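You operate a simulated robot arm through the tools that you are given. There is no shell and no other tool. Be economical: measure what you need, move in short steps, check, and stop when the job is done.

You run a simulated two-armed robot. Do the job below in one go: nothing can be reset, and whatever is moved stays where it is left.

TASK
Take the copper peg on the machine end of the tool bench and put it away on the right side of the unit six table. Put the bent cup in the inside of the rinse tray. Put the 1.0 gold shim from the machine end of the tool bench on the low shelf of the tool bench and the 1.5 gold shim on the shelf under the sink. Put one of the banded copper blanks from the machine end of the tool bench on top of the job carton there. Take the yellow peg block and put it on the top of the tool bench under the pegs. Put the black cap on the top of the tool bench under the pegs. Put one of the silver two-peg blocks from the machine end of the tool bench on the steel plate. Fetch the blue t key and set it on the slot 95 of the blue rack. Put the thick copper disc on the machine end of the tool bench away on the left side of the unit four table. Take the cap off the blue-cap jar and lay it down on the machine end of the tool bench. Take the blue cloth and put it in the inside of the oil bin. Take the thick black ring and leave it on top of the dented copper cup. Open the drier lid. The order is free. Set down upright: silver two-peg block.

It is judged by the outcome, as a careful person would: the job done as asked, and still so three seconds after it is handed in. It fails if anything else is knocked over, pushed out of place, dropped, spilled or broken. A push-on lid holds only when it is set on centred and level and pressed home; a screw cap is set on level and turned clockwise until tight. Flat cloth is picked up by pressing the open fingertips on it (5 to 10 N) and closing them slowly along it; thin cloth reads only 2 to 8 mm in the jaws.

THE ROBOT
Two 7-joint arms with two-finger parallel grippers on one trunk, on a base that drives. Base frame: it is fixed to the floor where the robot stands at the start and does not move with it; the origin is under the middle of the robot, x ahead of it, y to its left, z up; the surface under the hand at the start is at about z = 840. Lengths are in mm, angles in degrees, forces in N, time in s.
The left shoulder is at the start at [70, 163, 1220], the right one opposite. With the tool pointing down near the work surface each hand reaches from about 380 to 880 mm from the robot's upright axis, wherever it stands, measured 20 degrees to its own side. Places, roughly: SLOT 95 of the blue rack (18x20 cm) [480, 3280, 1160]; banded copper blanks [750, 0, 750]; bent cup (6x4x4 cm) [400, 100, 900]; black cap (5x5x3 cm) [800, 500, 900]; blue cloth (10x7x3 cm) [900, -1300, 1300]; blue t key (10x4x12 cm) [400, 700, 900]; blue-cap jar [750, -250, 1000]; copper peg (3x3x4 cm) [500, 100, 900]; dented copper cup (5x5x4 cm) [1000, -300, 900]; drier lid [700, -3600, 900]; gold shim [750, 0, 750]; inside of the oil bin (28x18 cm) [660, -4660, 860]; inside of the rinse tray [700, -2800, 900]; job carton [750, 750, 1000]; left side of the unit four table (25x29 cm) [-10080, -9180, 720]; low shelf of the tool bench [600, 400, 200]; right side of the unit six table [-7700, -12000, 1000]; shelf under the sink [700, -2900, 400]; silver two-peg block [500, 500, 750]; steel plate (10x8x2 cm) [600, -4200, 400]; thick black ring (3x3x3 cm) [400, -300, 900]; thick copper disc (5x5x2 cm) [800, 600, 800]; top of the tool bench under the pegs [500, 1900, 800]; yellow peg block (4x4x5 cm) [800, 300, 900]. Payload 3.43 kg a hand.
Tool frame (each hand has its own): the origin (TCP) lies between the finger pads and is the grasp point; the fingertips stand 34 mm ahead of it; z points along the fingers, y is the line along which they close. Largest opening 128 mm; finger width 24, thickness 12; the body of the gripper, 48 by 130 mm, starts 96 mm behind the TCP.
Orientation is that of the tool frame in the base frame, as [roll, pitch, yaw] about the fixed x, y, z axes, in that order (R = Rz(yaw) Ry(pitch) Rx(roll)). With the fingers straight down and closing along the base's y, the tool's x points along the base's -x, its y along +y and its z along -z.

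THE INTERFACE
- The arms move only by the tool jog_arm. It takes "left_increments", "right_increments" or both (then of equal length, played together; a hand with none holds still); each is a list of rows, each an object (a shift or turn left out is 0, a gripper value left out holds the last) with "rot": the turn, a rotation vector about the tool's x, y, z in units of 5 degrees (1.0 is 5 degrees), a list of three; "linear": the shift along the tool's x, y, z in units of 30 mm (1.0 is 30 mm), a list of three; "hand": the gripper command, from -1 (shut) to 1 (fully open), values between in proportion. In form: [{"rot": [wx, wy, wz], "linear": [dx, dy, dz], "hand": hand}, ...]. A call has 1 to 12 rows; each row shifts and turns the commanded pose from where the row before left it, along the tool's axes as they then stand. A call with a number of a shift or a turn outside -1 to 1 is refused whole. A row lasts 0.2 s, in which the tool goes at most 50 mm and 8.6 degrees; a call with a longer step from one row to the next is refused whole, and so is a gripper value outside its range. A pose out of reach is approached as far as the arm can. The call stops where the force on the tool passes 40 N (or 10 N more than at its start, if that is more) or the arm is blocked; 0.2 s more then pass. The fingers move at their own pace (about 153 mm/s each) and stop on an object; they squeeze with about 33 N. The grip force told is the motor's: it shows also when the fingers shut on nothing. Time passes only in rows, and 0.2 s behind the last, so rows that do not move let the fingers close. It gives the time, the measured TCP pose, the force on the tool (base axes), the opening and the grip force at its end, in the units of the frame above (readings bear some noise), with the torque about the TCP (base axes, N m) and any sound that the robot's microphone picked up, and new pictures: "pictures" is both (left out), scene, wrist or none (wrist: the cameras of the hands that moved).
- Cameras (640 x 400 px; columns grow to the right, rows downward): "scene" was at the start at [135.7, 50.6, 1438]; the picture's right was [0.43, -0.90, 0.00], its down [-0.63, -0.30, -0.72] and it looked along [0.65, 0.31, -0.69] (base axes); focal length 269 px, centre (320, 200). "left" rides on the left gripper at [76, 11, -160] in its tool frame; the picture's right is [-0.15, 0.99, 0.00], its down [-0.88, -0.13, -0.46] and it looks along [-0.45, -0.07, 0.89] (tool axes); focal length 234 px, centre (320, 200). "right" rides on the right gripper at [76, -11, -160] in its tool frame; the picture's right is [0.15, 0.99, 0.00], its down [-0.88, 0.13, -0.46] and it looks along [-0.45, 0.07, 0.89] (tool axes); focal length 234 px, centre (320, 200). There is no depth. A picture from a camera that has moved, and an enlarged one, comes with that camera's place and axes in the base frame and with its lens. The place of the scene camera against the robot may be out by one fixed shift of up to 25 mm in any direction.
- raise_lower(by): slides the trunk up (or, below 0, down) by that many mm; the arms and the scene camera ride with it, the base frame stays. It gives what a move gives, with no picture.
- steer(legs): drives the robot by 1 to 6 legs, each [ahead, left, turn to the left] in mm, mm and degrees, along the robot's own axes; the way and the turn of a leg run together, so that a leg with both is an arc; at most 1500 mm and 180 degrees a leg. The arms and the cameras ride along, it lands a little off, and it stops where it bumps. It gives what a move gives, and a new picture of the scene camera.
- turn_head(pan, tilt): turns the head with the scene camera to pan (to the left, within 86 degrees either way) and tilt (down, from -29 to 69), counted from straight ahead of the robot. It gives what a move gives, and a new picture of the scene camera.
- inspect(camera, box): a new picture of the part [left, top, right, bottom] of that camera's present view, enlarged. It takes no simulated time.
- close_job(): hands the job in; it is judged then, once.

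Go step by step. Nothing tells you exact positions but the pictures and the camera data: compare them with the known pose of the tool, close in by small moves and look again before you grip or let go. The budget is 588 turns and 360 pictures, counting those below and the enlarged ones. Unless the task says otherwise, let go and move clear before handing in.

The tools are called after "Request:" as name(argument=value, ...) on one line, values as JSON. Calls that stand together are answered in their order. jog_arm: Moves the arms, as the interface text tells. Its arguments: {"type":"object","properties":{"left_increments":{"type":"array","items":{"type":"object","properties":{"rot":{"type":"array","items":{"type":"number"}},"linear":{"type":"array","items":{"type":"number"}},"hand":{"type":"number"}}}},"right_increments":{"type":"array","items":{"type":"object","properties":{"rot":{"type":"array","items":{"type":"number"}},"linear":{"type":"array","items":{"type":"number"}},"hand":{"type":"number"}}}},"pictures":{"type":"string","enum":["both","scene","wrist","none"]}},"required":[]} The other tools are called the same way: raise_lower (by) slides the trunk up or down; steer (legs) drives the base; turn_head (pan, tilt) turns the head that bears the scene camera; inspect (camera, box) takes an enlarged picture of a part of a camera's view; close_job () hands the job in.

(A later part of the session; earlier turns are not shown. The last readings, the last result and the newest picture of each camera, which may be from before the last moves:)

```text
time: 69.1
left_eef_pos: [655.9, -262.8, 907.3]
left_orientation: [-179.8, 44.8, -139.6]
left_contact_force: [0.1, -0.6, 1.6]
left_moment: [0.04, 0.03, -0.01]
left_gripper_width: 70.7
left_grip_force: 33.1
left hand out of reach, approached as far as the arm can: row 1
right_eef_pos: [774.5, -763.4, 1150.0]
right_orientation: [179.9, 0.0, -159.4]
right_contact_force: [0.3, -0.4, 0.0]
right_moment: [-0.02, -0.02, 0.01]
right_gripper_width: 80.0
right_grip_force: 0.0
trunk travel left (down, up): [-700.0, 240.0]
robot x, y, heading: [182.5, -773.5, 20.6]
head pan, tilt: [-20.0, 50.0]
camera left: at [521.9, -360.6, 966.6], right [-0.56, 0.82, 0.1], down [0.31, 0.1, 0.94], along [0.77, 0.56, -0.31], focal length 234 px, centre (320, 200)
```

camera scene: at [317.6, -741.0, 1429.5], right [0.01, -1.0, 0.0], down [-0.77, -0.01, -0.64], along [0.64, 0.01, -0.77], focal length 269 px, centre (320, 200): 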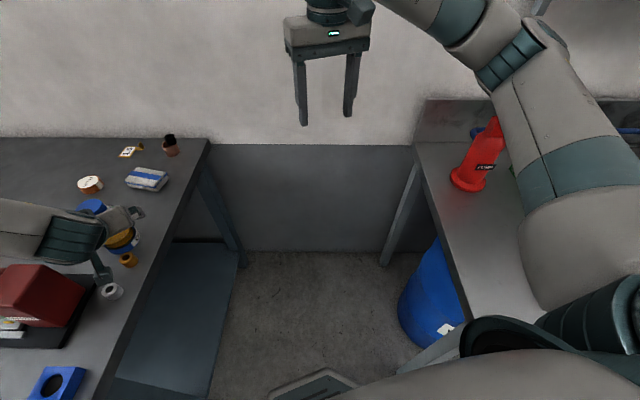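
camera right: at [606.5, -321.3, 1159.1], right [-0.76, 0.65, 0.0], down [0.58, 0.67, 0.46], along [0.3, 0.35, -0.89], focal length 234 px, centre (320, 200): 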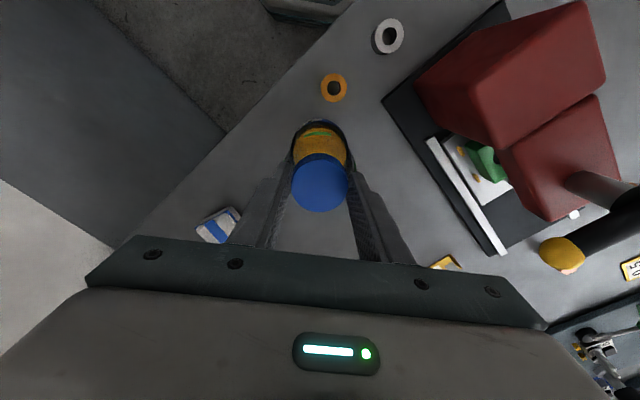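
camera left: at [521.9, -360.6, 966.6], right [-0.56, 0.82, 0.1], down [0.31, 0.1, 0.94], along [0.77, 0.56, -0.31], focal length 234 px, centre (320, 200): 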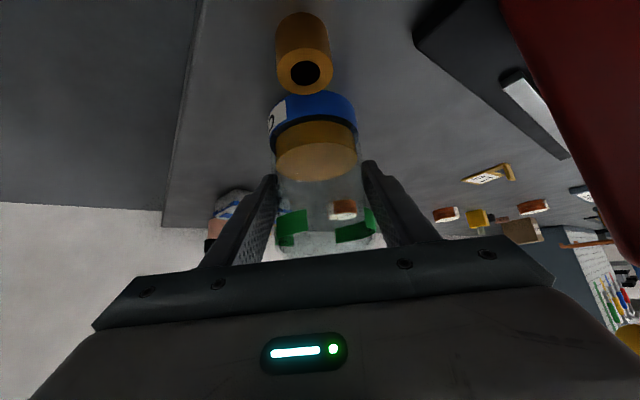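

Jar held by the left hand. Bring the right hand over the cap.

Request:
jog_arm(right_increments=[{"linear": [-0.12, 1, 0], "hand": -0.05}, {"linear": [-0.12, 1, 0]}, {"linear": [-0.12, 1, 0]}, {"linear": [-0.12, 1, 0]}, {"linear": [-0.12, 1, 0]}, {"linear": [-0.12, 1, 0]}, {"linear": [-0.12, 1, 0]}, {"linear": [-0.12, 1, 0]}, {"linear": [-0.12, 1, 0]}, {"linear": [-0.12, 1, 0]}], pictures="scene")

Request:
jog_arm(right_increments=[{"linear": [-0.12, 1, 0]}, {"linear": [-0.12, 1, 0]}, {"linear": [-0.12, 1, 0]}, {"linear": [-0.12, 1, 0]}, {"linear": [-0.12, 1, 0]}, {"linear": [-0.12, 1, 0]}, {"linear": [-0.12, 1, 0]}], pictures="both")

```text
time: 71.3
left_eef_pos: [655.0, -262.6, 906.7]
left_orientation: [-179.8, 44.9, -139.5]
left_contact_force: [2.0, 0.5, 2.5]
left_moment: [0.18, -0.02, -0.04]
left_gripper_width: 70.9
left_grip_force: 32.8
right_eef_pos: [702.4, -469.6, 1150.1]
right_orientation: [180.0, 0.0, -159.4]
right_contact_force: [-0.7, 0.6, 0.9]
right_moment: [0.02, 0.01, -0.01]
right_gripper_width: 60.8
right_grip_force: 0.2
trunk travel left (down, up): [-700.0, 240.0]
robot x, y, heading: [185.7, -777.5, 20.7]
head pan, tilt: [-20.0, 50.0]
camera scene: at [317.2, -740.2, 1429.6], right [0.01, -1.0, 0.0], down [-0.77, -0.01, -0.64], along [0.64, 0.01, -0.77], focal length 269 px, centre (320, 200)
```

scene: 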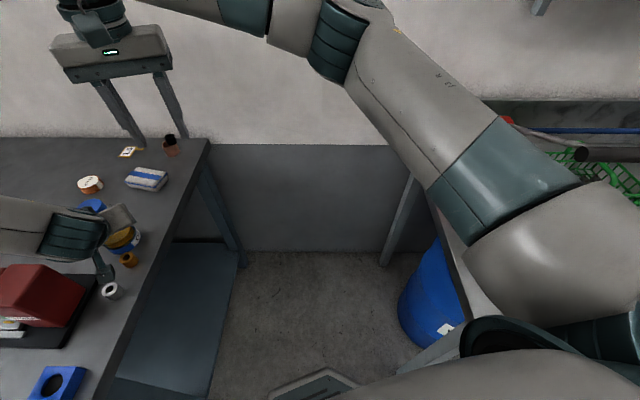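

```text
time: 72.9
left_eef_pos: [655.0, -262.2, 906.5]
left_orientation: [-179.7, 44.8, -139.5]
left_contact_force: [1.1, -0.8, 3.4]
left_moment: [0.07, 0.08, -0.01]
left_gripper_width: 70.7
left_grip_force: 33.1
right_eef_pos: [669.6, -332.4, 1151.3]
right_orientation: [-180.0, 0.0, -159.4]
right_contact_force: [0.9, 0.5, -0.6]
right_moment: [-0.06, 0.0, 0.0]
right_gripper_width: 60.8
right_grip_force: 0.0
right hand out of reach, approached as far as the arm can: row 5, 6, 7
trunk travel left (down, up): [-700.0, 240.0]
robot x, y, heading: [185.3, -773.0, 20.7]
head pan, tilt: [-20.0, 50.0]
camera scene: at [317.8, -740.9, 1429.5], right [0.01, -1.0, 0.0], down [-0.77, -0.01, -0.64], along [0.64, 0.01, -0.77], focal length 269 px, centre (320, 200)
camera right: at [603.4, -369.0, 1310.2], right [-0.49, 0.87, 0.0], down [0.78, 0.43, 0.46], along [0.4, 0.22, -0.89], focal length 234 px, centre (320, 200)
```

scene: 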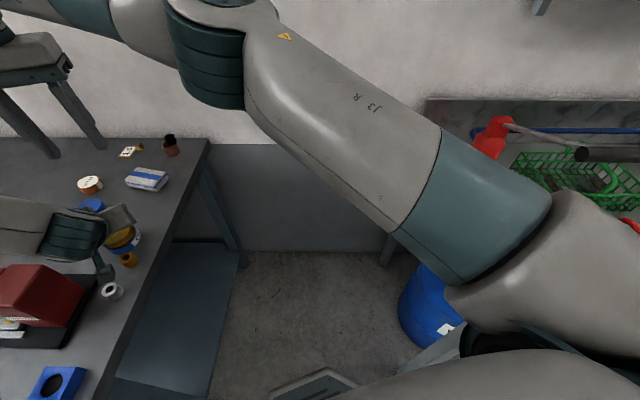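
right: 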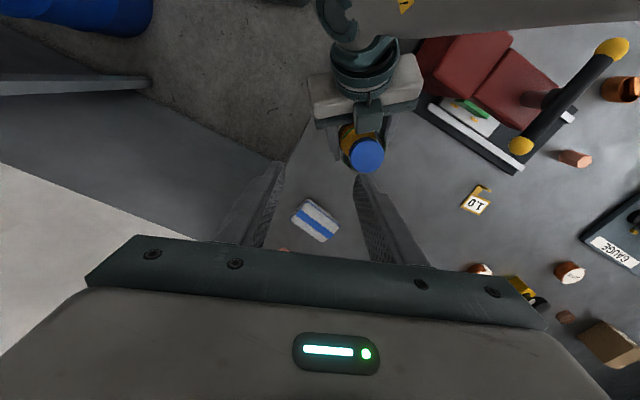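

Right arm can't quite reach. I'll release, raise the left, retreat the right, then turn ~9° left and lower the trunk a little for better geometry for both arms.

Request:
jog_arm(left_increments=[{"hand": 1}, {"hand": 1}, {"linear": [-0.707, 0, -0.707]}, {"linear": [-0.707, 0, -0.707]}, {"linear": [-0.707, 0, -0.707]}, {"linear": [-0.707, 0, -0.707]}, {"linear": [-0.707, 0, -0.707]}, {"linear": [-0.707, 0, -0.707]}, {"linear": [-0.707, 0, -0.707]}], right_increments=[{"linear": [0, -1, 0]}, {"linear": [0, -1, 0]}, {"linear": [0, -1, 0]}, {"linear": [0, -1, 0]}, {"linear": [0, -1, 0]}, {"linear": [0, -1, 0]}, {"linear": [0, -1, 0]}, {"linear": [0, -1, 0]}, {}], pictures="none")

Request:
steer(legs=[[0, 0, 9.5]])

Request:
raise_lower(by=-50)

```text
time: 74.9
left_eef_pos: [654.1, -262.9, 1116.2]
left_orientation: [-179.8, 44.9, -139.4]
left_contact_force: [0.4, 0.0, -0.5]
left_moment: [-0.01, 0.0, 0.0]
left_gripper_width: 128.1
left_grip_force: 0.0
right_eef_pos: [755.6, -559.6, 1152.0]
right_orientation: [180.0, 0.1, -159.4]
right_contact_force: [1.0, -0.2, 0.5]
right_moment: [0.0, 0.01, -0.02]
right_gripper_width: 60.7
right_grip_force: 0.1
trunk travel left (down, up): [-700.0, 240.0]
robot x, y, heading: [180.8, -776.2, 20.6]
head pan, tilt: [-20.0, 50.0]
```

```text
time: 76.0
left_eef_pos: [562.5, -190.2, 1116.4]
left_orientation: [-179.9, 44.9, -129.9]
left_contact_force: [0.1, -0.5, -0.4]
left_moment: [0.0, 0.0, 0.01]
left_gripper_width: 128.1
left_grip_force: 0.0
right_eef_pos: [712.6, -465.7, 1151.9]
right_orientation: [-179.9, 0.1, -149.8]
right_contact_force: [-0.1, -0.6, 0.2]
right_moment: [-0.03, 0.01, -0.01]
right_gripper_width: 60.6
right_grip_force: 0.1
trunk travel left (down, up): [-700.0, 240.0]
robot x, y, heading: [182.7, -772.7, 30.0]
head pan, tilt: [-20.0, 50.0]
camera scene: at [313.7, -720.7, 1429.5], right [0.18, -0.98, 0.0], down [-0.75, -0.14, -0.64], along [0.63, 0.11, -0.77], focal length 269 px, centre (320, 200)
```

scene: 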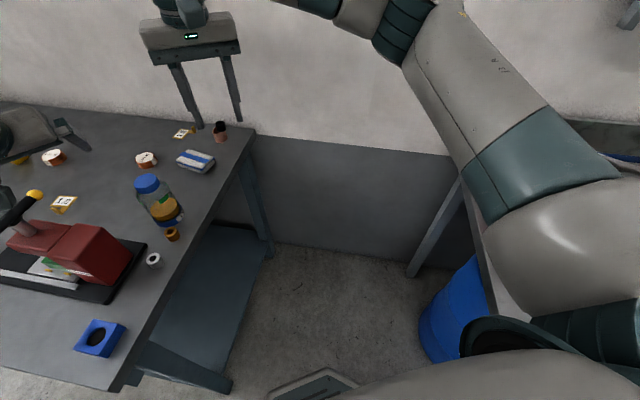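

```text
time: 76.9
left_eef_pos: [562.8, -190.4, 1065.9]
left_orientation: [180.0, 45.0, -129.9]
left_contact_force: [-0.1, -0.8, 0.4]
left_moment: [0.01, 0.01, 0.01]
left_gripper_width: 128.1
left_grip_force: 0.1
right_eef_pos: [712.3, -465.7, 1102.5]
right_orientation: [179.9, 0.2, -149.8]
right_contact_force: [0.4, 0.1, -0.4]
right_moment: [0.01, 0.01, -0.01]
right_gripper_width: 60.8
right_grip_force: 0.1
trunk travel left (down, up): [-650.0, 290.0]
robot x, y, heading: [182.7, -775.5, 30.3]
head pan, tilt: [-20.0, 50.0]
```

Request:
jog_arm(left_increments=[{"linear": [0, -1, 0], "rot": [0.424, 0, 0.424]}, {"linear": [0, -1, 0], "rot": [0.424, 0, 0.424]}, {"linear": [0, -1, 0], "rot": [0.424, 0, 0.424]}, {"linear": [0, -0.9, 0], "rot": [0.424, 0, 0.424]}], pictures="wrist")

```text
time: 77.9
left_eef_pos: [648.2, -271.6, 1066.1]
left_orientation: [-179.9, 44.9, -142.0]
left_contact_force: [0.3, -0.4, -0.2]
left_moment: [0.02, 0.01, 0.02]
left_gripper_width: 128.0
left_grip_force: 0.1
right_eef_pos: [713.5, -466.5, 1101.2]
right_orientation: [179.9, 0.0, -149.9]
right_contact_force: [0.6, -0.9, 0.6]
right_moment: [0.02, -0.04, 0.02]
right_gripper_width: 60.7
right_grip_force: 0.1
trunk travel left (down, up): [-650.0, 290.0]
robot x, y, heading: [185.6, -772.4, 29.8]
head pan, tilt: [-20.0, 50.0]
camera left: at [510.7, -364.3, 1125.4], right [-0.53, 0.84, 0.1], down [0.32, 0.08, 0.94], along [0.79, 0.53, -0.31], focal length 234 px, centre (320, 200)
```

left: 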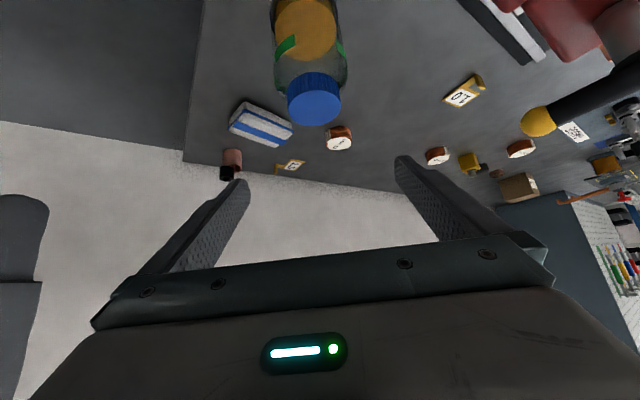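

Request:
jog_arm(left_increments=[{"linear": [-0.2, 0, 0.2]}, {"linear": [0.707, 0, 0.707]}, {"linear": [0.707, 0, 0.707]}, {"linear": [0.707, 0, 0.707]}, {"linear": [0.707, 0, 0.707]}, {"linear": [0.707, 0, 0.707]}, {"linear": [0.25, 0, 0.25]}], pictures="wrist")

```text
time: 79.5
left_eef_pos: [640.1, -252.5, 920.4]
left_orientation: [-179.8, 44.9, -141.9]
left_contact_force: [0.2, -0.1, -0.1]
left_moment: [0.0, 0.01, -0.04]
left_gripper_width: 128.0
left_grip_force: 0.1
left hand out of reach, approached as far as the arm can: row 6, 7
right_eef_pos: [712.7, -466.5, 1101.9]
right_orientation: [-180.0, 0.1, -149.8]
right_contact_force: [1.0, 0.4, -0.5]
right_moment: [-0.02, 0.05, -0.02]
right_gripper_width: 60.6
right_grip_force: 0.0
trunk travel left (down, up): [-650.0, 290.0]
robot x, y, heading: [184.6, -774.3, 30.2]
head pan, tilt: [-20.0, 50.0]
camera left: at [502.1, -345.5, 979.5], right [-0.53, 0.84, 0.1], down [0.32, 0.08, 0.94], along [0.79, 0.53, -0.31], focal length 234 px, centre (320, 200)
```

left: 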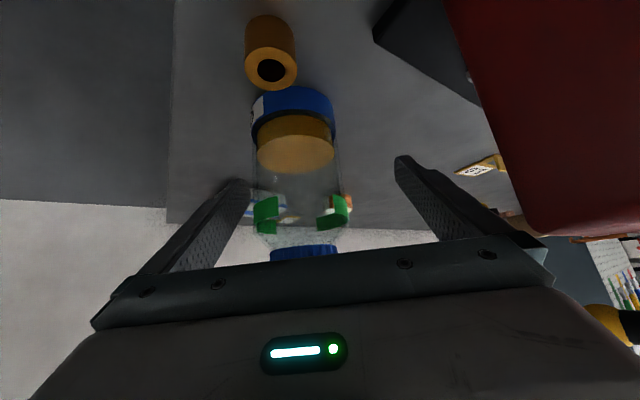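

Request:
jog_arm(left_increments=[{"linear": [-0.5, -0.3, -0.5]}, {"linear": [-0.12, -0.3, 0.12]}, {}], pictures="scene")

Request:
turn_head(pan=20, tilt=50)

```text
time: 80.3
left_eef_pos: [652.5, -263.7, 942.5]
left_orientation: [-179.8, 44.9, -141.9]
left_contact_force: [-0.6, -0.3, 0.6]
left_moment: [0.0, -0.02, -0.02]
left_gripper_width: 128.3
left_grip_force: 0.1
left hand out of reach, approached as far as the arm can: row 2
right_eef_pos: [712.1, -467.0, 1101.9]
right_orientation: [-180.0, 0.1, -149.8]
right_contact_force: [-0.1, 0.0, 0.2]
right_moment: [-0.02, -0.01, -0.02]
right_gripper_width: 60.8
right_grip_force: 0.1
trunk travel left (down, up): [-650.0, 290.0]
robot x, y, heading: [185.1, -771.9, 30.2]
head pan, tilt: [-20.0, 50.0]
camera scene: at [313.4, -720.9, 1379.5], right [0.18, -0.98, 0.0], down [-0.75, -0.14, -0.64], along [0.63, 0.11, -0.77], focal length 269 px, centre (320, 200)
```

scene: 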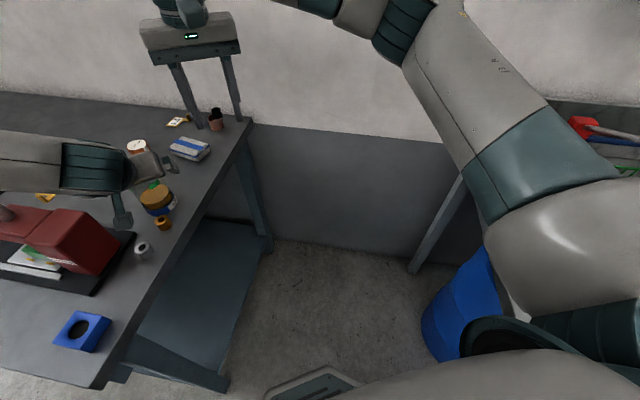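

```text
time: 81.3
left_eef_pos: [652.3, -263.0, 942.3]
left_orientation: [-179.7, 45.0, -141.8]
left_contact_force: [-0.6, -0.2, -0.2]
left_moment: [0.02, 0.04, 0.0]
left_gripper_width: 128.1
left_grip_force: 0.1
right_eef_pos: [712.5, -466.3, 1101.2]
right_orientation: [180.0, 0.1, -149.7]
right_contact_force: [0.0, -1.4, -1.0]
right_moment: [-0.04, -0.01, 0.0]
right_gripper_width: 61.0
right_grip_force: 0.0
trunk travel left (down, up): [-650.0, 290.0]
robot x, y, heading: [185.7, -776.4, 30.0]
head pan, tilt: [20.0, 50.0]
camera scene: at [287.2, -675.4, 1379.5], right [0.77, -0.64, 0.0], down [-0.49, -0.59, -0.64], along [0.41, 0.49, -0.77], focal length 269 px, centre (320, 200)
```

scene: 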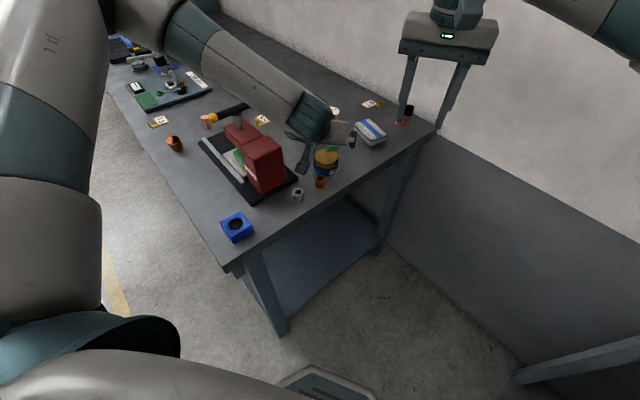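

The left forearm passes over the machine handle here, so no trunk lowering. I'll take the left hand away and first test whether pressing the cap down hard while twisting holds the jar by friction.

Request:
jog_arm(left_increments=[{"linear": [-0.707, 0, -0.707]}, {"linear": [-0.707, 0, -0.707]}, {"linear": [-0.707, 0, -0.707]}, {"linear": [-0.707, 0, -0.707]}, {"linear": [-0.707, 0, -0.707]}, {"linear": [0, 1, 0]}, {"linear": [0, 1, 0]}, {"linear": [0, 1, 0]}, {"linear": [0, 1, 0]}, {"linear": [0, 1, 0]}, {"linear": [0, 1, 0]}], pictures="none")

Request:
raise_lower(by=50)

Request:
steer(legs=[[70, 40, 10]])

```text
time: 83.7
left_eef_pos: [540.2, -119.0, 1091.8]
left_orientation: [-179.7, 45.0, -141.7]
left_contact_force: [-0.4, -1.0, 0.3]
left_moment: [-0.02, -0.03, -0.02]
left_gripper_width: 128.1
left_grip_force: 0.0
right_eef_pos: [710.7, -465.5, 1102.7]
right_orientation: [-180.0, 0.2, -149.8]
right_contact_force: [0.2, -0.3, -0.7]
right_moment: [-0.02, -0.04, -0.02]
right_gripper_width: 61.0
right_grip_force: 0.0
trunk travel left (down, up): [-650.0, 290.0]
robot x, y, heading: [182.2, -776.7, 30.1]
head pan, tilt: [20.0, 50.0]
```

```text
time: 84.7
left_eef_pos: [541.1, -119.2, 1140.6]
left_orientation: [-179.9, 44.9, -141.9]
left_contact_force: [0.1, -0.5, -0.7]
left_moment: [0.01, 0.01, 0.02]
left_gripper_width: 128.2
left_grip_force: 0.1
right_eef_pos: [712.0, -465.5, 1152.2]
right_orientation: [-180.0, 0.0, -149.8]
right_contact_force: [0.6, -0.4, -0.2]
right_moment: [-0.02, 0.03, 0.0]
right_gripper_width: 60.7
right_grip_force: 0.0
trunk travel left (down, up): [-700.0, 240.0]
robot x, y, heading: [185.3, -775.0, 30.2]
head pan, tilt: [20.0, 50.0]
```

```text
time: 85.8
left_eef_pos: [457.1, 4.2, 1141.6]
left_orientation: [-180.0, 45.0, -132.0]
left_contact_force: [-0.1, -0.4, 0.1]
left_moment: [-0.02, 0.0, 0.02]
left_gripper_width: 128.2
left_grip_force: 0.2
right_eef_pos: [684.8, -305.8, 1152.5]
right_orientation: [179.8, 0.1, -139.8]
right_contact_force: [-0.6, -0.2, 0.1]
right_moment: [0.02, 0.02, -0.02]
right_gripper_width: 60.7
right_grip_force: 0.0
trunk travel left (down, up): [-700.0, 240.0]
robot x, y, heading: [214.2, -701.0, 40.4]
head pan, tilt: [20.0, 50.0]
camera scene: at [306.5, -589.0, 1429.6], right [0.87, -0.5, 0.0], down [-0.38, -0.66, -0.64], along [0.32, 0.56, -0.77], focal length 269 px, centre (320, 200)
```

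scene: 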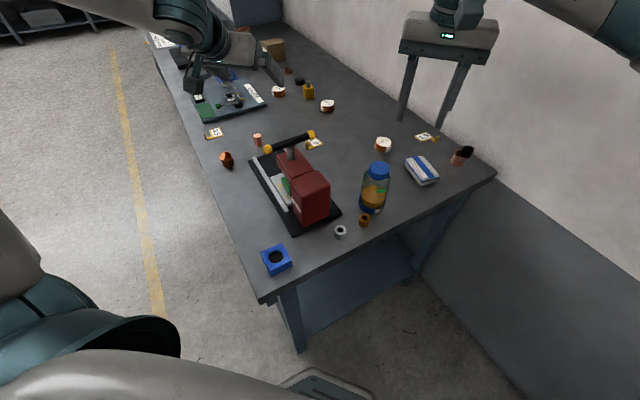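

Request:
jog_arm(right_increments=[{"linear": [-0.08, 0.85, 0], "hand": 0.1}, {"linear": [-0.08, 0.85, 0]}, {"linear": [0, 0, 1]}, {"linear": [0, 0, 1]}, {"linear": [0, 0, 1]}], pictures="wrist")

```text
time: 87.0
left_eef_pos: [455.6, 5.3, 1142.0]
left_orientation: [-179.8, 44.9, -131.7]
left_contact_force: [-0.3, 0.3, 0.3]
left_moment: [-0.01, -0.01, 0.02]
left_gripper_width: 127.7
left_grip_force: 0.1
right_eef_pos: [656.3, -262.1, 1060.8]
right_orientation: [180.0, 0.1, -139.9]
right_contact_force: [-0.7, 0.4, 0.0]
right_moment: [-0.03, 0.0, 0.01]
right_gripper_width: 70.5
right_grip_force: 0.0
trunk travel left (down, up): [-700.0, 240.0]
robot x, y, heading: [222.5, -705.4, 40.4]
head pan, tilt: [20.0, 50.0]
camera right: at [606.0, -319.3, 1219.9], right [-0.75, 0.66, 0.0], down [0.59, 0.67, 0.46], along [0.3, 0.34, -0.89], focal length 234 px, centre (320, 200)
```

right: 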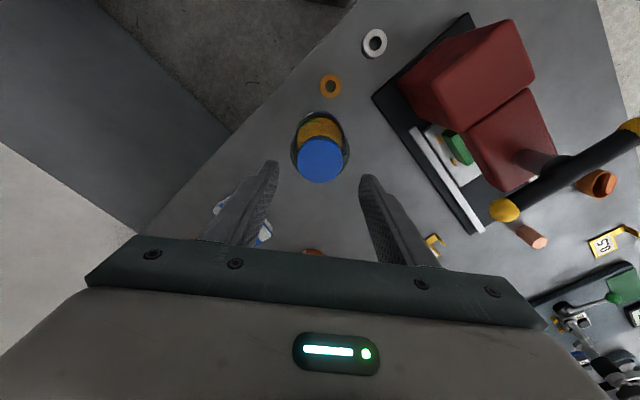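

Request:
jog_arm(right_increments=[{"linear": [0.09, 0.02, 1]}, {"linear": [0, 0, 0.87]}, {"hand": -1}, {}, {}, {"linear": [0, 0, 0.1]}, {"linear": [0, 0, 0.05]}], pictures="none")

```text
time: 88.5
left_eef_pos: [454.7, 3.5, 1143.3]
left_orientation: [-179.7, 45.1, -131.8]
left_contact_force: [-0.1, 0.0, -0.9]
left_moment: [0.05, 0.01, -0.01]
left_gripper_width: 128.1
left_grip_force: 0.0
right_eef_pos: [652.3, -264.4, 1004.9]
right_orientation: [179.8, 0.5, -139.7]
right_contact_force: [0.3, 4.2, 21.5]
right_moment: [0.22, -0.04, 0.01]
right_gripper_width: 48.3
right_grip_force: 33.3
trunk travel left (down, up): [-700.0, 240.0]
robot x, y, heading: [218.4, -705.3, 40.4]
head pan, tilt: [20.0, 50.0]
```

Request:
jog_arm(right_increments=[{"linear": [0, 0, 0.1]}, {"linear": [0, 0, 0.03]}, {"rot": [0, 0, -1]}, {"rot": [0, 0, -1]}, {"rot": [0, 0, -1]}, {"rot": [0, 0, -1]}], pictures="scene")

Request:
inspect(camera="scene", box=[310, 120, 430, 240])

```text
time: 90.0
left_eef_pos: [453.9, 2.5, 1143.6]
left_orientation: [-179.9, 45.1, -131.9]
left_contact_force: [-1.1, -0.4, 0.2]
left_moment: [0.0, -0.01, 0.0]
left_gripper_width: 127.7
left_grip_force: 0.0
right_eef_pos: [653.1, -268.3, 999.3]
right_orientation: [180.0, 0.1, -119.7]
right_contact_force: [0.4, -0.4, 28.0]
right_moment: [0.05, -0.1, -0.09]
right_gripper_width: 48.2
right_grip_force: 33.1
trunk travel left (down, up): [-700.0, 240.0]
robot x, y, heading: [217.6, -701.2, 40.1]
head pan, tilt: [20.0, 50.0]
camera scene: at [303.9, -590.6, 1429.7], right [0.87, -0.5, 0.0], down [-0.38, -0.66, -0.64], along [0.32, 0.56, -0.76], focal length 269 px, centre (320, 200)
```

scene: 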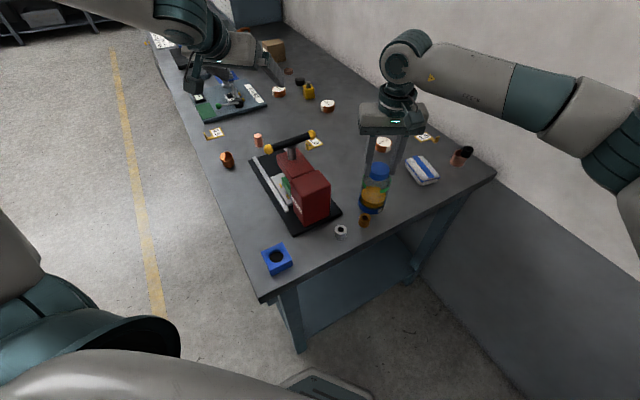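

```text
3.33 times, centred on (370, 180) of scene
camera zoom: at [303.9, -590.6, 1429.7], right [0.87, -0.5, 0.0], down [-0.38, -0.66, -0.64], along [0.32, 0.56, -0.76], focal length 896 px, centre (153, 267)
```

zoom: 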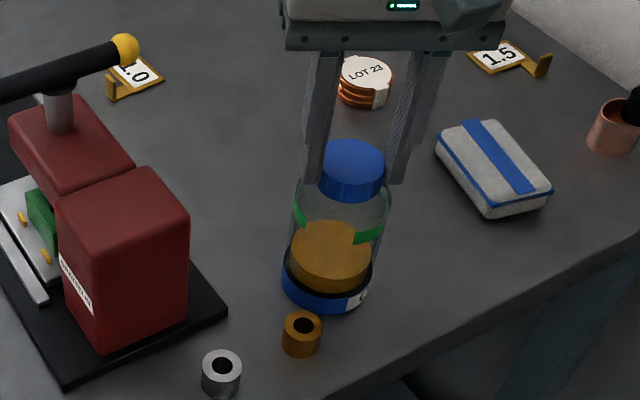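

Request:
jog_arm(right_increments=[{"rot": [0, 0, -1]}, {"rot": [0, 0, -1]}, {"rot": [0, 0, -1]}, {"rot": [0, 0, -1]}], pictures="none")

Request:
inspect(camera="scene", box=[310, 120, 430, 240])

```text
time: 91.0
left_eef_pos: [454.4, 3.7, 1143.0]
left_orientation: [-180.0, 45.1, -131.8]
left_contact_force: [0.4, 0.2, 0.3]
left_moment: [0.0, 0.0, 0.01]
left_gripper_width: 128.1
left_grip_force: 0.0
right_eef_pos: [652.8, -266.5, 998.5]
right_orientation: [-179.9, 0.2, -99.6]
right_contact_force: [0.1, 0.9, 22.2]
right_moment: [0.19, -0.02, -0.04]
right_gripper_width: 47.9
right_grip_force: 33.1
trunk travel left (down, up): [-700.0, 240.0]
robot x, y, heading: [218.9, -701.9, 40.2]
head pan, tilt: [20.0, 50.0]
```

```text
3.33 times, centred on (370, 180) of scene
camera zoom: at [304.3, -590.0, 1429.7], right [0.87, -0.5, 0.0], down [-0.38, -0.66, -0.64], along [0.32, 0.56, -0.77], focal length 896 px, centre (153, 267)
```

zoom: 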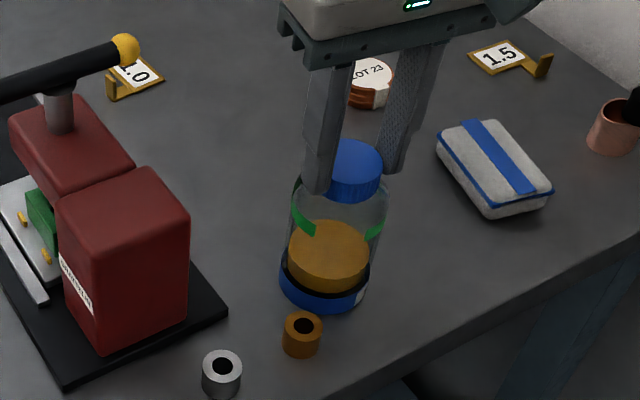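

Pressing doesn't hold it. New plan: right hand (free gap side) holds the jar tilted 45°, left hand unscrews from above. Release, raise, tilt the right hand.

Request:
jog_arm(right_increments=[{"hand": 0.2}, {"linear": [0, 0, -0.5]}, {"linear": [0, 0, -1]}, {"linear": [0, 0, -1]}, {"linear": [0, 0, -1]}, {"rot": [0, -1, 0], "hand": 1}, {"rot": [0, -1, 0]}, {"rot": [0, -1, 0]}, {"rot": [0, -1, 0]}, {"rot": [0, -1, 0]}, {"rot": [0, -1, 0]}, {"rot": [0, -1, 0]}], pictures="none")

Request:
jog_arm(right_increments=[{"rot": [0, -1, 0]}, {"rot": [0, -1, 0]}], left_increments=[{"rot": [0, 1, 0]}, {"rot": [0, 1, 0]}], pictures="both")

```text
time: 93.5
left_eef_pos: [456.4, 4.0, 1142.5]
left_orientation: [-179.9, 44.9, -131.9]
left_contact_force: [-0.3, 0.4, -0.1]
left_moment: [0.02, -0.01, 0.05]
left_gripper_width: 128.0
left_grip_force: 0.1
right_eef_pos: [654.4, -266.4, 1103.1]
right_orientation: [-180.0, 35.2, -99.8]
right_contact_force: [-0.4, -0.3, 1.0]
right_moment: [0.01, 0.0, 0.0]
right_gripper_width: 128.1
right_grip_force: 0.1
trunk travel left (down, up): [-700.0, 240.0]
robot x, y, heading: [217.5, -708.3, 40.2]
head pan, tilt: [20.0, 50.0]
```

```text
time: 94.2
left_eef_pos: [457.0, 4.2, 1141.6]
left_orientation: [-179.9, 34.9, -131.9]
left_contact_force: [-0.1, -0.5, -0.1]
left_moment: [0.01, 0.02, 0.0]
left_gripper_width: 127.9
left_grip_force: 0.0
right_eef_pos: [653.7, -265.2, 1103.6]
right_orientation: [180.0, 45.2, -99.8]
right_contact_force: [0.0, -0.1, 0.7]
right_moment: [0.0, 0.03, 0.0]
right_gripper_width: 128.1
right_grip_force: 0.0
trunk travel left (down, up): [-700.0, 240.0]
robot x, y, heading: [215.3, -704.4, 40.3]
head pan, tilt: [20.0, 50.0]
camera scene: at [307.2, -588.9, 1429.4], right [0.87, -0.5, 0.0], down [-0.38, -0.66, -0.64], along [0.32, 0.56, -0.77], focal length 269 px, centre (320, 200)
camera right: at [638.0, -431.3, 1161.4], right [-0.99, 0.07, -0.1], down [-0.08, 0.32, 0.95], along [0.1, 0.95, -0.31], focal length 234 px, centre (320, 200)
camera left: at [346.1, -101.6, 1229.2], right [-0.66, 0.75, 0.08], down [0.4, 0.26, 0.88], along [0.64, 0.61, -0.47], focal length 234 px, centre (320, 200)
```

scene: 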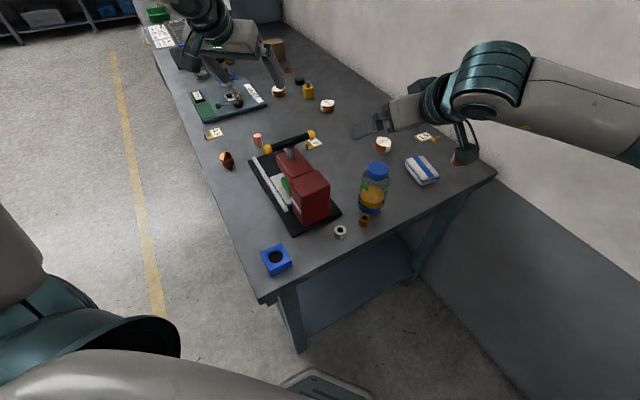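
right: 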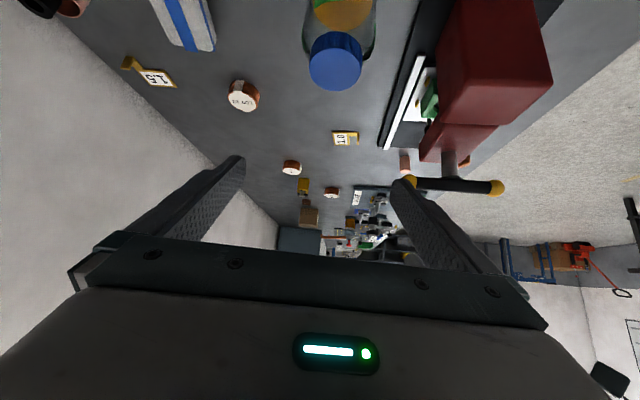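
left: 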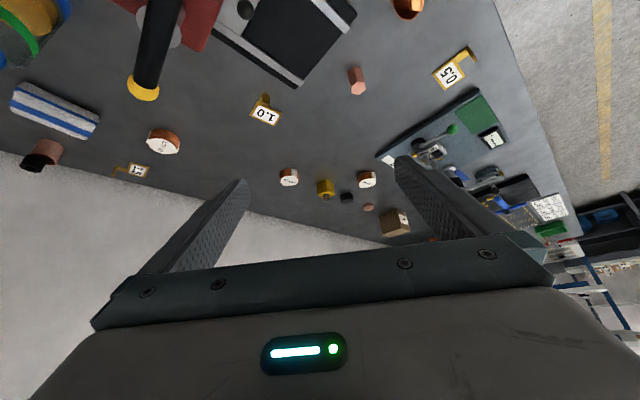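

Request:
jog_arm(right_increments=[{"linear": [0.08, 0, -0.08]}, {"linear": [0.707, 0, 0.707]}, {"linear": [0.707, 0, 0.707]}, {"linear": [0.707, 0, 0.707]}, {"linear": [0.707, 0, 0.707]}], pictures="wrist")

```text
time: 95.3
left_eef_pos: [456.5, 5.9, 1141.2]
left_orientation: [-179.9, 34.9, -131.9]
left_contact_force: [0.9, 0.1, -0.5]
left_moment: [0.0, 0.01, 0.04]
left_gripper_width: 128.1
left_grip_force: 0.0
right_eef_pos: [651.1, -270.1, 981.3]
right_orientation: [179.9, 45.2, -99.6]
right_contact_force: [-0.3, 0.3, -1.1]
right_moment: [-0.01, 0.01, 0.0]
right_gripper_width: 127.9
right_grip_force: 0.1
trunk travel left (down, up): [-700.0, 240.0]
robot x, y, heading: [218.1, -700.8, 40.4]
head pan, tilt: [20.0, 50.0]
camera right: at [634.9, -433.9, 1039.0], right [-0.99, 0.07, -0.1], down [-0.08, 0.32, 0.95], along [0.1, 0.95, -0.31], focal length 234 px, centre (320, 200)
```

right: 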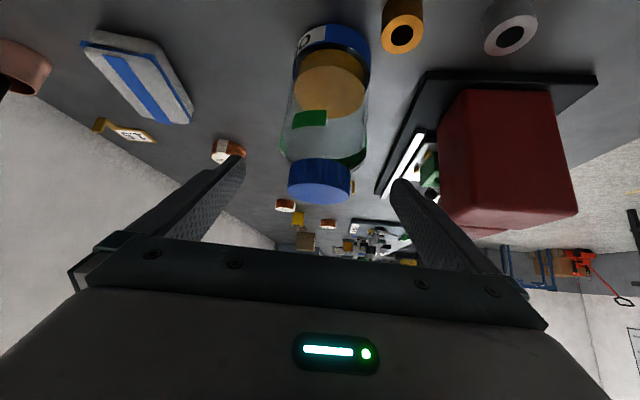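

Request:
jog_arm(right_increments=[{"linear": [0.707, 0, 0.707], "hand": 0.56}, {"linear": [0.707, 0, 0.707]}, {"linear": [0.4, 0, 0.4]}], pictures="wrist")

```text
time: 96.2
left_eef_pos: [456.4, 5.1, 1140.5]
left_orientation: [-179.9, 34.9, -131.9]
left_contact_force: [0.0, -0.3, -0.2]
left_moment: [-0.03, 0.01, -0.01]
left_gripper_width: 128.2
left_grip_force: 0.2
right_eef_pos: [650.4, -269.3, 905.9]
right_orientation: [-180.0, 45.1, -99.7]
right_contact_force: [-0.4, -0.4, -0.3]
right_moment: [0.03, 0.0, 0.0]
right_gripper_width: 99.6
right_grip_force: 0.1
trunk travel left (down, up): [-700.0, 240.0]
robot x, y, heading: [216.8, -702.3, 40.0]
head pan, tilt: [20.0, 50.0]
camera right: at [635.3, -433.6, 964.2], right [-0.99, 0.07, -0.1], down [-0.08, 0.32, 0.95], along [0.09, 0.95, -0.31], focal length 234 px, centre (320, 200)
```

right: 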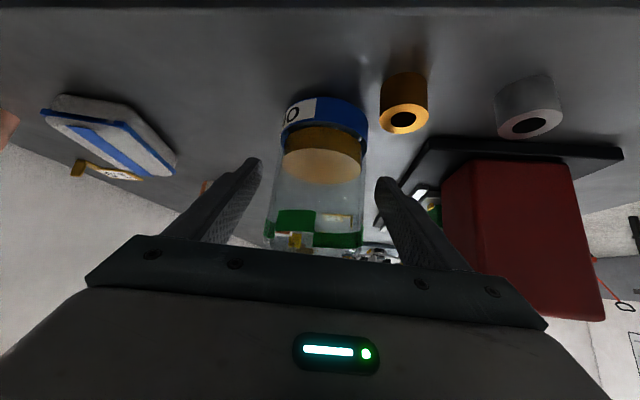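

Request:
jog_arm(right_increments=[{"hand": -1}, {"hand": -1}, {"hand": -1}, {}, {}, {}, {}], left_increments=[{"rot": [0, 1, 0]}, {"rot": [0, 1, 0]}, {"rot": [0, 1, 0]}, {"rot": [0, 1, 0]}, {"rot": [0, 1, 0]}, {"rot": [0, 1, 0]}, {"rot": [0, 1, 0], "hand": 0.1}], pictures="none")

```text
time: 97.8
left_eef_pos: [456.4, 4.4, 1141.3]
left_orientation: [-179.8, -0.2, -132.0]
left_contact_force: [1.0, 0.0, 0.0]
left_moment: [-0.02, 0.02, -0.01]
left_gripper_width: 70.4
left_grip_force: 0.0
right_eef_pos: [653.1, -268.4, 907.0]
right_orientation: [-180.0, 45.0, -99.8]
right_contact_force: [-0.5, 0.7, 0.8]
right_moment: [0.04, -0.07, 0.02]
right_gripper_width: 70.6
right_grip_force: 33.2
trunk travel left (down, up): [-700.0, 240.0]
robot x, y, heading: [221.2, -705.1, 40.4]
head pan, tilt: [20.0, 50.0]
```

Request:
jog_arm(left_increments=[{"linear": [0.211, -0.994, 0]}, {"linear": [0.211, -0.994, 0]}, {"linear": [0.211, -0.994, 0]}, {"linear": [0.211, -0.994, 0]}, {"linear": [0.211, -0.994, 0]}, {"linear": [0.211, -0.994, 0]}, {"linear": [0.211, -0.994, 0]}, {"linear": [0.211, -0.994, 0]}, {"linear": [0.211, -0.994, 0]}, {"linear": [0.211, -0.994, 0]}, {"linear": [0.211, -0.994, 0]}], pictures="both")

```text
time: 100.2
left_eef_pos: [557.1, -227.4, 1139.0]
left_orientation: [-179.8, 0.0, -132.0]
left_contact_force: [1.3, 0.1, 0.1]
left_moment: [-0.03, 0.01, 0.02]
left_gripper_width: 70.1
left_grip_force: 0.0
left hand out of reach, approached as far as the arm can: row 7, 8, 9, 10, 11
right_eef_pos: [651.1, -268.4, 906.7]
right_orientation: [-179.9, 45.1, -99.7]
right_contact_force: [-0.2, -1.2, 2.4]
right_moment: [0.0, 0.08, -0.01]
right_gripper_width: 70.3
right_grip_force: 32.5
trunk travel left (down, up): [-700.0, 240.0]
robot x, y, heading: [222.1, -701.0, 40.1]
head pan, tilt: [20.0, 50.0]
camera scene: at [305.9, -588.5, 1429.5], right [0.87, -0.5, 0.0], down [-0.38, -0.67, -0.64], along [0.32, 0.56, -0.77], focal length 269 px, centre (320, 200)
camera left: at [498.4, -275.1, 1298.7], right [-0.64, 0.77, 0.0], down [0.68, 0.57, 0.46], along [0.35, 0.29, -0.89], focal length 234 px, centre (320, 200)
```

scene: 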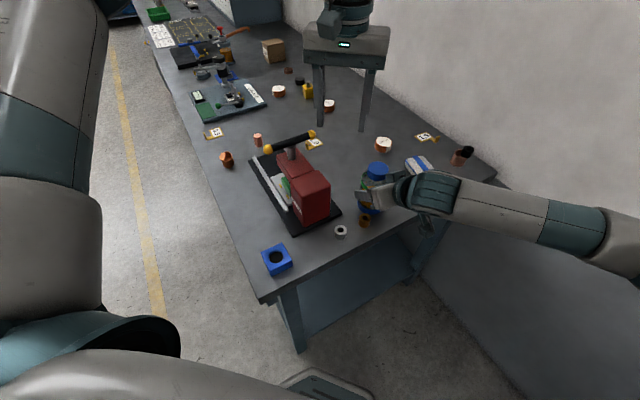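
left: 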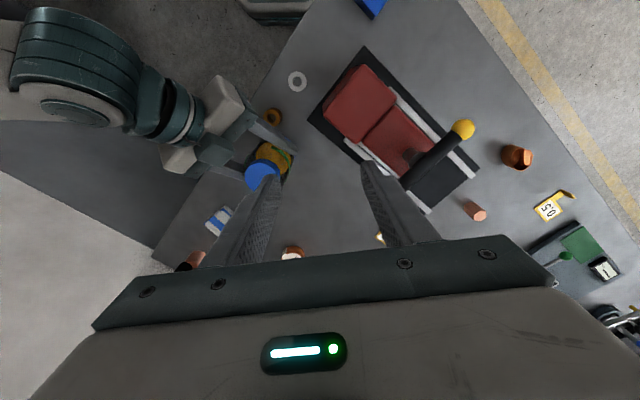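

Request:
jog_arm(left_increments=[{"rot": [0, 0, 1]}, {"rot": [0, 0, 1]}, {"rot": [0, 0, 1]}, {"rot": [0, 0, 1]}, {"rot": [0, 0, 1]}, {"rot": [0, 0, 1]}, {"linear": [0.3, -0.8, 0]}, {"linear": [0.3, -0.8, 0]}], pictures="none")

```text
time: 102.0
left_eef_pos: [542.4, -256.8, 1149.5]
left_orientation: [-179.8, 0.1, -162.0]
left_contact_force: [-0.7, -0.3, 1.0]
left_moment: [0.01, 0.02, -0.01]
left_gripper_width: 70.5
left_grip_force: 0.3
left hand out of reach, approached as far as the arm can: row 7, 8
right_eef_pos: [651.6, -267.7, 906.6]
right_orientation: [180.0, 45.2, -99.6]
right_contact_force: [-0.1, -0.2, 1.9]
right_moment: [0.0, 0.13, 0.05]
right_gripper_width: 70.6
right_grip_force: 33.4
trunk travel left (down, up): [-700.0, 240.0]
robot x, y, heading: [218.5, -701.1, 39.9]
head pan, tilt: [20.0, 50.0]
```

Left can't cross further inward. I'll release, raise, turn the base 15° right, and redo with the jar more to the robot's left.

Request:
jog_arm(right_increments=[{"hand": 0.56}, {"hand": 0.56}, {"linear": [-0.707, 0, -0.707]}, {"linear": [-0.707, 0, -0.707]}, {"linear": [-0.707, 0, -0.707]}, {"linear": [-0.707, 0, -0.707]}, {"linear": [-0.707, 0, -0.707]}, {"linear": [-0.707, 0, -0.707]}, {"linear": [-0.707, 0, -0.707]}], left_increments=[{"linear": [0, 1, 0]}, {"linear": [0, 1, 0]}, {"linear": [0, 1, 0]}, {"linear": [0, 1, 0]}, {"linear": [0, 1, 0]}, {}, {}, {}, {}], pictures="none")

Request:
steer(legs=[[0, 0, -15]])

```text
time: 104.0
left_eef_pos: [495.4, -112.6, 1149.7]
left_orientation: [-179.9, -0.1, -161.9]
left_contact_force: [-0.4, -0.2, 1.1]
left_moment: [-0.01, 0.0, -0.03]
left_gripper_width: 70.3
left_grip_force: 0.1
right_eef_pos: [653.8, -269.6, 1115.6]
right_orientation: [179.9, 45.0, -99.7]
right_contact_force: [0.2, -0.3, -1.0]
right_moment: [-0.02, -0.01, 0.04]
right_gripper_width: 99.7
right_grip_force: 0.0
trunk travel left (down, up): [-700.0, 240.0]
robot x, y, heading: [221.2, -703.0, 40.0]
head pan, tilt: [20.0, 50.0]
```

```text
time: 105.2
left_eef_pos: [635.7, -203.9, 1150.3]
left_orientation: [-179.9, -0.1, -176.8]
left_contact_force: [0.5, 0.4, 0.5]
left_moment: [-0.01, -0.02, 0.0]
left_gripper_width: 70.2
left_grip_force: 0.0
right_eef_pos: [749.9, -395.2, 1115.7]
right_orientation: [-180.0, 45.1, -114.7]
right_contact_force: [0.1, -1.1, 0.2]
right_moment: [0.0, 0.01, 0.0]
right_gripper_width: 99.6
right_grip_force: 0.0
trunk travel left (down, up): [-700.0, 240.0]
robot x, y, heading: [216.2, -702.1, 25.0]
head pan, tilt: [20.0, 50.0]
camera scene: at [329.0, -611.0, 1429.4], right [0.71, -0.7, 0.0], down [-0.54, -0.54, -0.64], along [0.45, 0.46, -0.77], focal length 269 px, centre (320, 200)
```

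scene: 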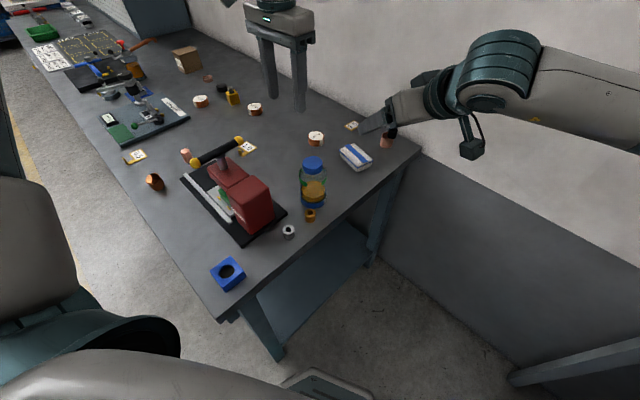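

Request:
jog_arm(left_increments=[{"linear": [-0.2, -1, 0]}, {"linear": [-0.2, -1, 0]}, {"linear": [0, -0.1, 1]}, {"linear": [0, 0, 1]}], pictures="wrist")

```text
time: 106.2
left_eef_pos: [652.3, -264.9, 1090.5]
left_orientation: [-179.8, 0.0, -176.8]
left_contact_force: [0.3, -0.4, 0.6]
left_moment: [0.03, 0.0, -0.02]
left_gripper_width: 70.4
left_grip_force: 0.0
right_eef_pos: [751.1, -395.5, 1115.1]
right_orientation: [179.9, 45.2, -114.7]
right_contact_force: [-0.7, -0.1, 0.3]
right_moment: [0.04, 0.01, 0.02]
right_gripper_width: 99.9
right_grip_force: 0.0
trunk travel left (down, up): [-700.0, 240.0]
robot x, y, heading: [219.7, -702.7, 25.3]
head pan, tilt: [20.0, 50.0]
camera left: at [577.5, -257.5, 1250.1], right [0.09, 1.0, 0.0], down [0.89, -0.08, 0.46], along [0.45, -0.04, -0.89], focal length 234 px, centre (320, 200)
```

left: 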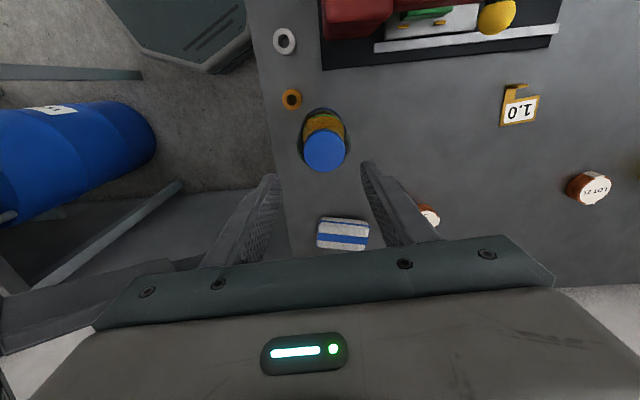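

Request:
jog_arm(left_increments=[{"linear": [0, 0.5, -1]}, {"linear": [0, 1, -1]}, {"linear": [0, 1, 0]}, {"linear": [0, 1, 0]}, {"linear": [0, 1, 0]}, {"linear": [0, 1, 0]}], pictures="none")

Request:
jog_arm(right_increments=[{"linear": [-0.35, 0.94, 0.35], "hand": 1}, {"linear": [-0.35, 0.94, 0.35]}, {"linear": [-0.35, 0.94, 0.35]}, {"linear": [-0.35, 0.94, 0.35]}, {"linear": [-0.35, 0.94, 0.35]}, {"linear": [0.707, 0, 0.707]}, {"linear": [0.707, 0, 0.707]}], pictures="both")

```text
time: 107.6
left_eef_pos: [642.7, -98.8, 1148.8]
left_orientation: [-179.7, 0.0, -176.9]
left_contact_force: [-0.4, 0.0, -0.4]
left_moment: [-0.02, -0.03, -0.01]
left_gripper_width: 70.5
left_grip_force: 0.0
right_eef_pos: [748.9, -395.0, 1114.5]
right_orientation: [-179.9, 45.0, -114.6]
right_contact_force: [-0.8, -1.0, -0.3]
right_moment: [-0.01, -0.03, -0.03]
right_gripper_width: 99.5
right_grip_force: 0.0
trunk travel left (down, up): [-700.0, 240.0]
robot x, y, heading: [217.3, -703.4, 25.4]
head pan, tilt: [20.0, 50.0]
```

```text
time: 109.2
left_eef_pos: [643.1, -99.4, 1149.3]
left_orientation: [-179.9, 0.0, -177.0]
left_contact_force: [0.3, 0.0, 0.5]
left_moment: [-0.01, -0.01, 0.01]
left_gripper_width: 70.4
left_grip_force: 0.1
right_eef_pos: [652.9, -267.7, 1055.6]
right_orientation: [180.0, 45.1, -114.8]
right_contact_force: [-0.5, -0.3, -0.4]
right_moment: [0.03, 0.0, 0.0]
right_gripper_width: 128.1
right_grip_force: 0.0
trunk travel left (down, up): [-700.0, 240.0]
robot x, y, heading: [218.6, -704.3, 25.3]
head pan, tilt: [20.0, 50.0]
camera scene: at [329.3, -610.6, 1429.4], right [0.71, -0.7, 0.0], down [-0.54, -0.54, -0.64], along [0.45, 0.46, -0.77], focal length 269 px, centre (320, 200)
camera right: at [594.2, -423.0, 1113.4], right [-0.94, 0.32, -0.1], down [0.01, 0.33, 0.95], along [0.34, 0.89, -0.31], focal length 234 px, centre (320, 200)
```

scene: 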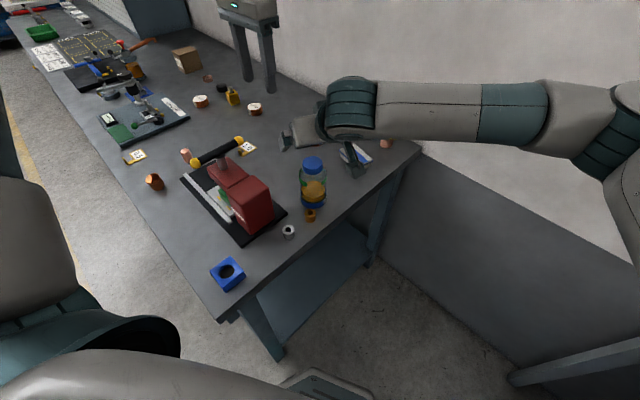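
right: 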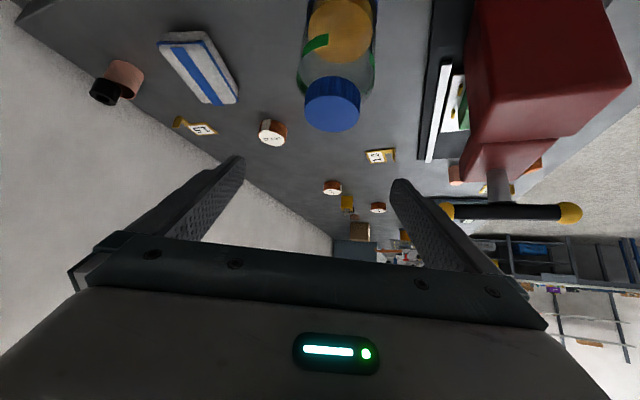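

Request:
jog_arm(right_increments=[{"linear": [0.707, 0, 0.707]}, {"linear": [0.707, 0, 0.707]}, {"linear": [0.707, 0, 0.707], "hand": 0.7}, {"linear": [0.707, 0, 0.707]}, {"linear": [0.707, 0, 0.707]}, {"linear": [0.1, 0, 0.1]}], pictures="wrist")

```text
time: 110.6
left_eef_pos: [643.2, -100.3, 1149.0]
left_orientation: [-180.0, 0.0, -176.9]
left_contact_force: [-0.6, -0.2, -0.7]
left_moment: [-0.01, -0.01, 0.02]
left_gripper_width: 70.3
left_grip_force: 0.1
right_eef_pos: [652.3, -269.3, 901.5]
right_orientation: [-180.0, 45.0, -114.7]
right_contact_force: [0.6, 0.9, 0.6]
right_moment: [0.0, 0.03, -0.02]
right_gripper_width: 108.9
right_grip_force: 0.0
trunk travel left (down, up): [-700.0, 240.0]
robot x, y, heading: [219.9, -705.8, 25.3]
head pan, tilt: [20.0, 50.0]
camera right: at [593.8, -424.6, 959.0], right [-0.94, 0.32, -0.1], down [0.01, 0.33, 0.95], along [0.34, 0.89, -0.31], focal length 234 px, centre (320, 200)
```

right: 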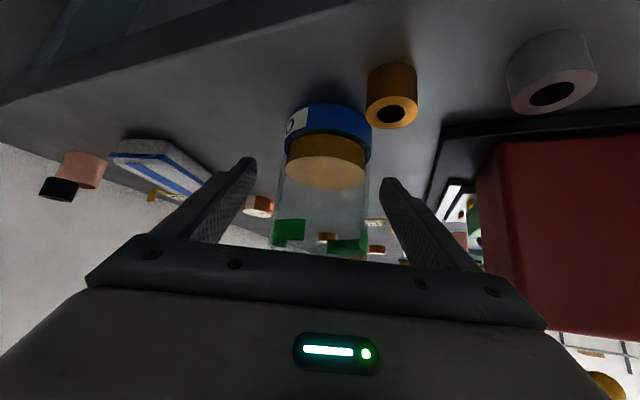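

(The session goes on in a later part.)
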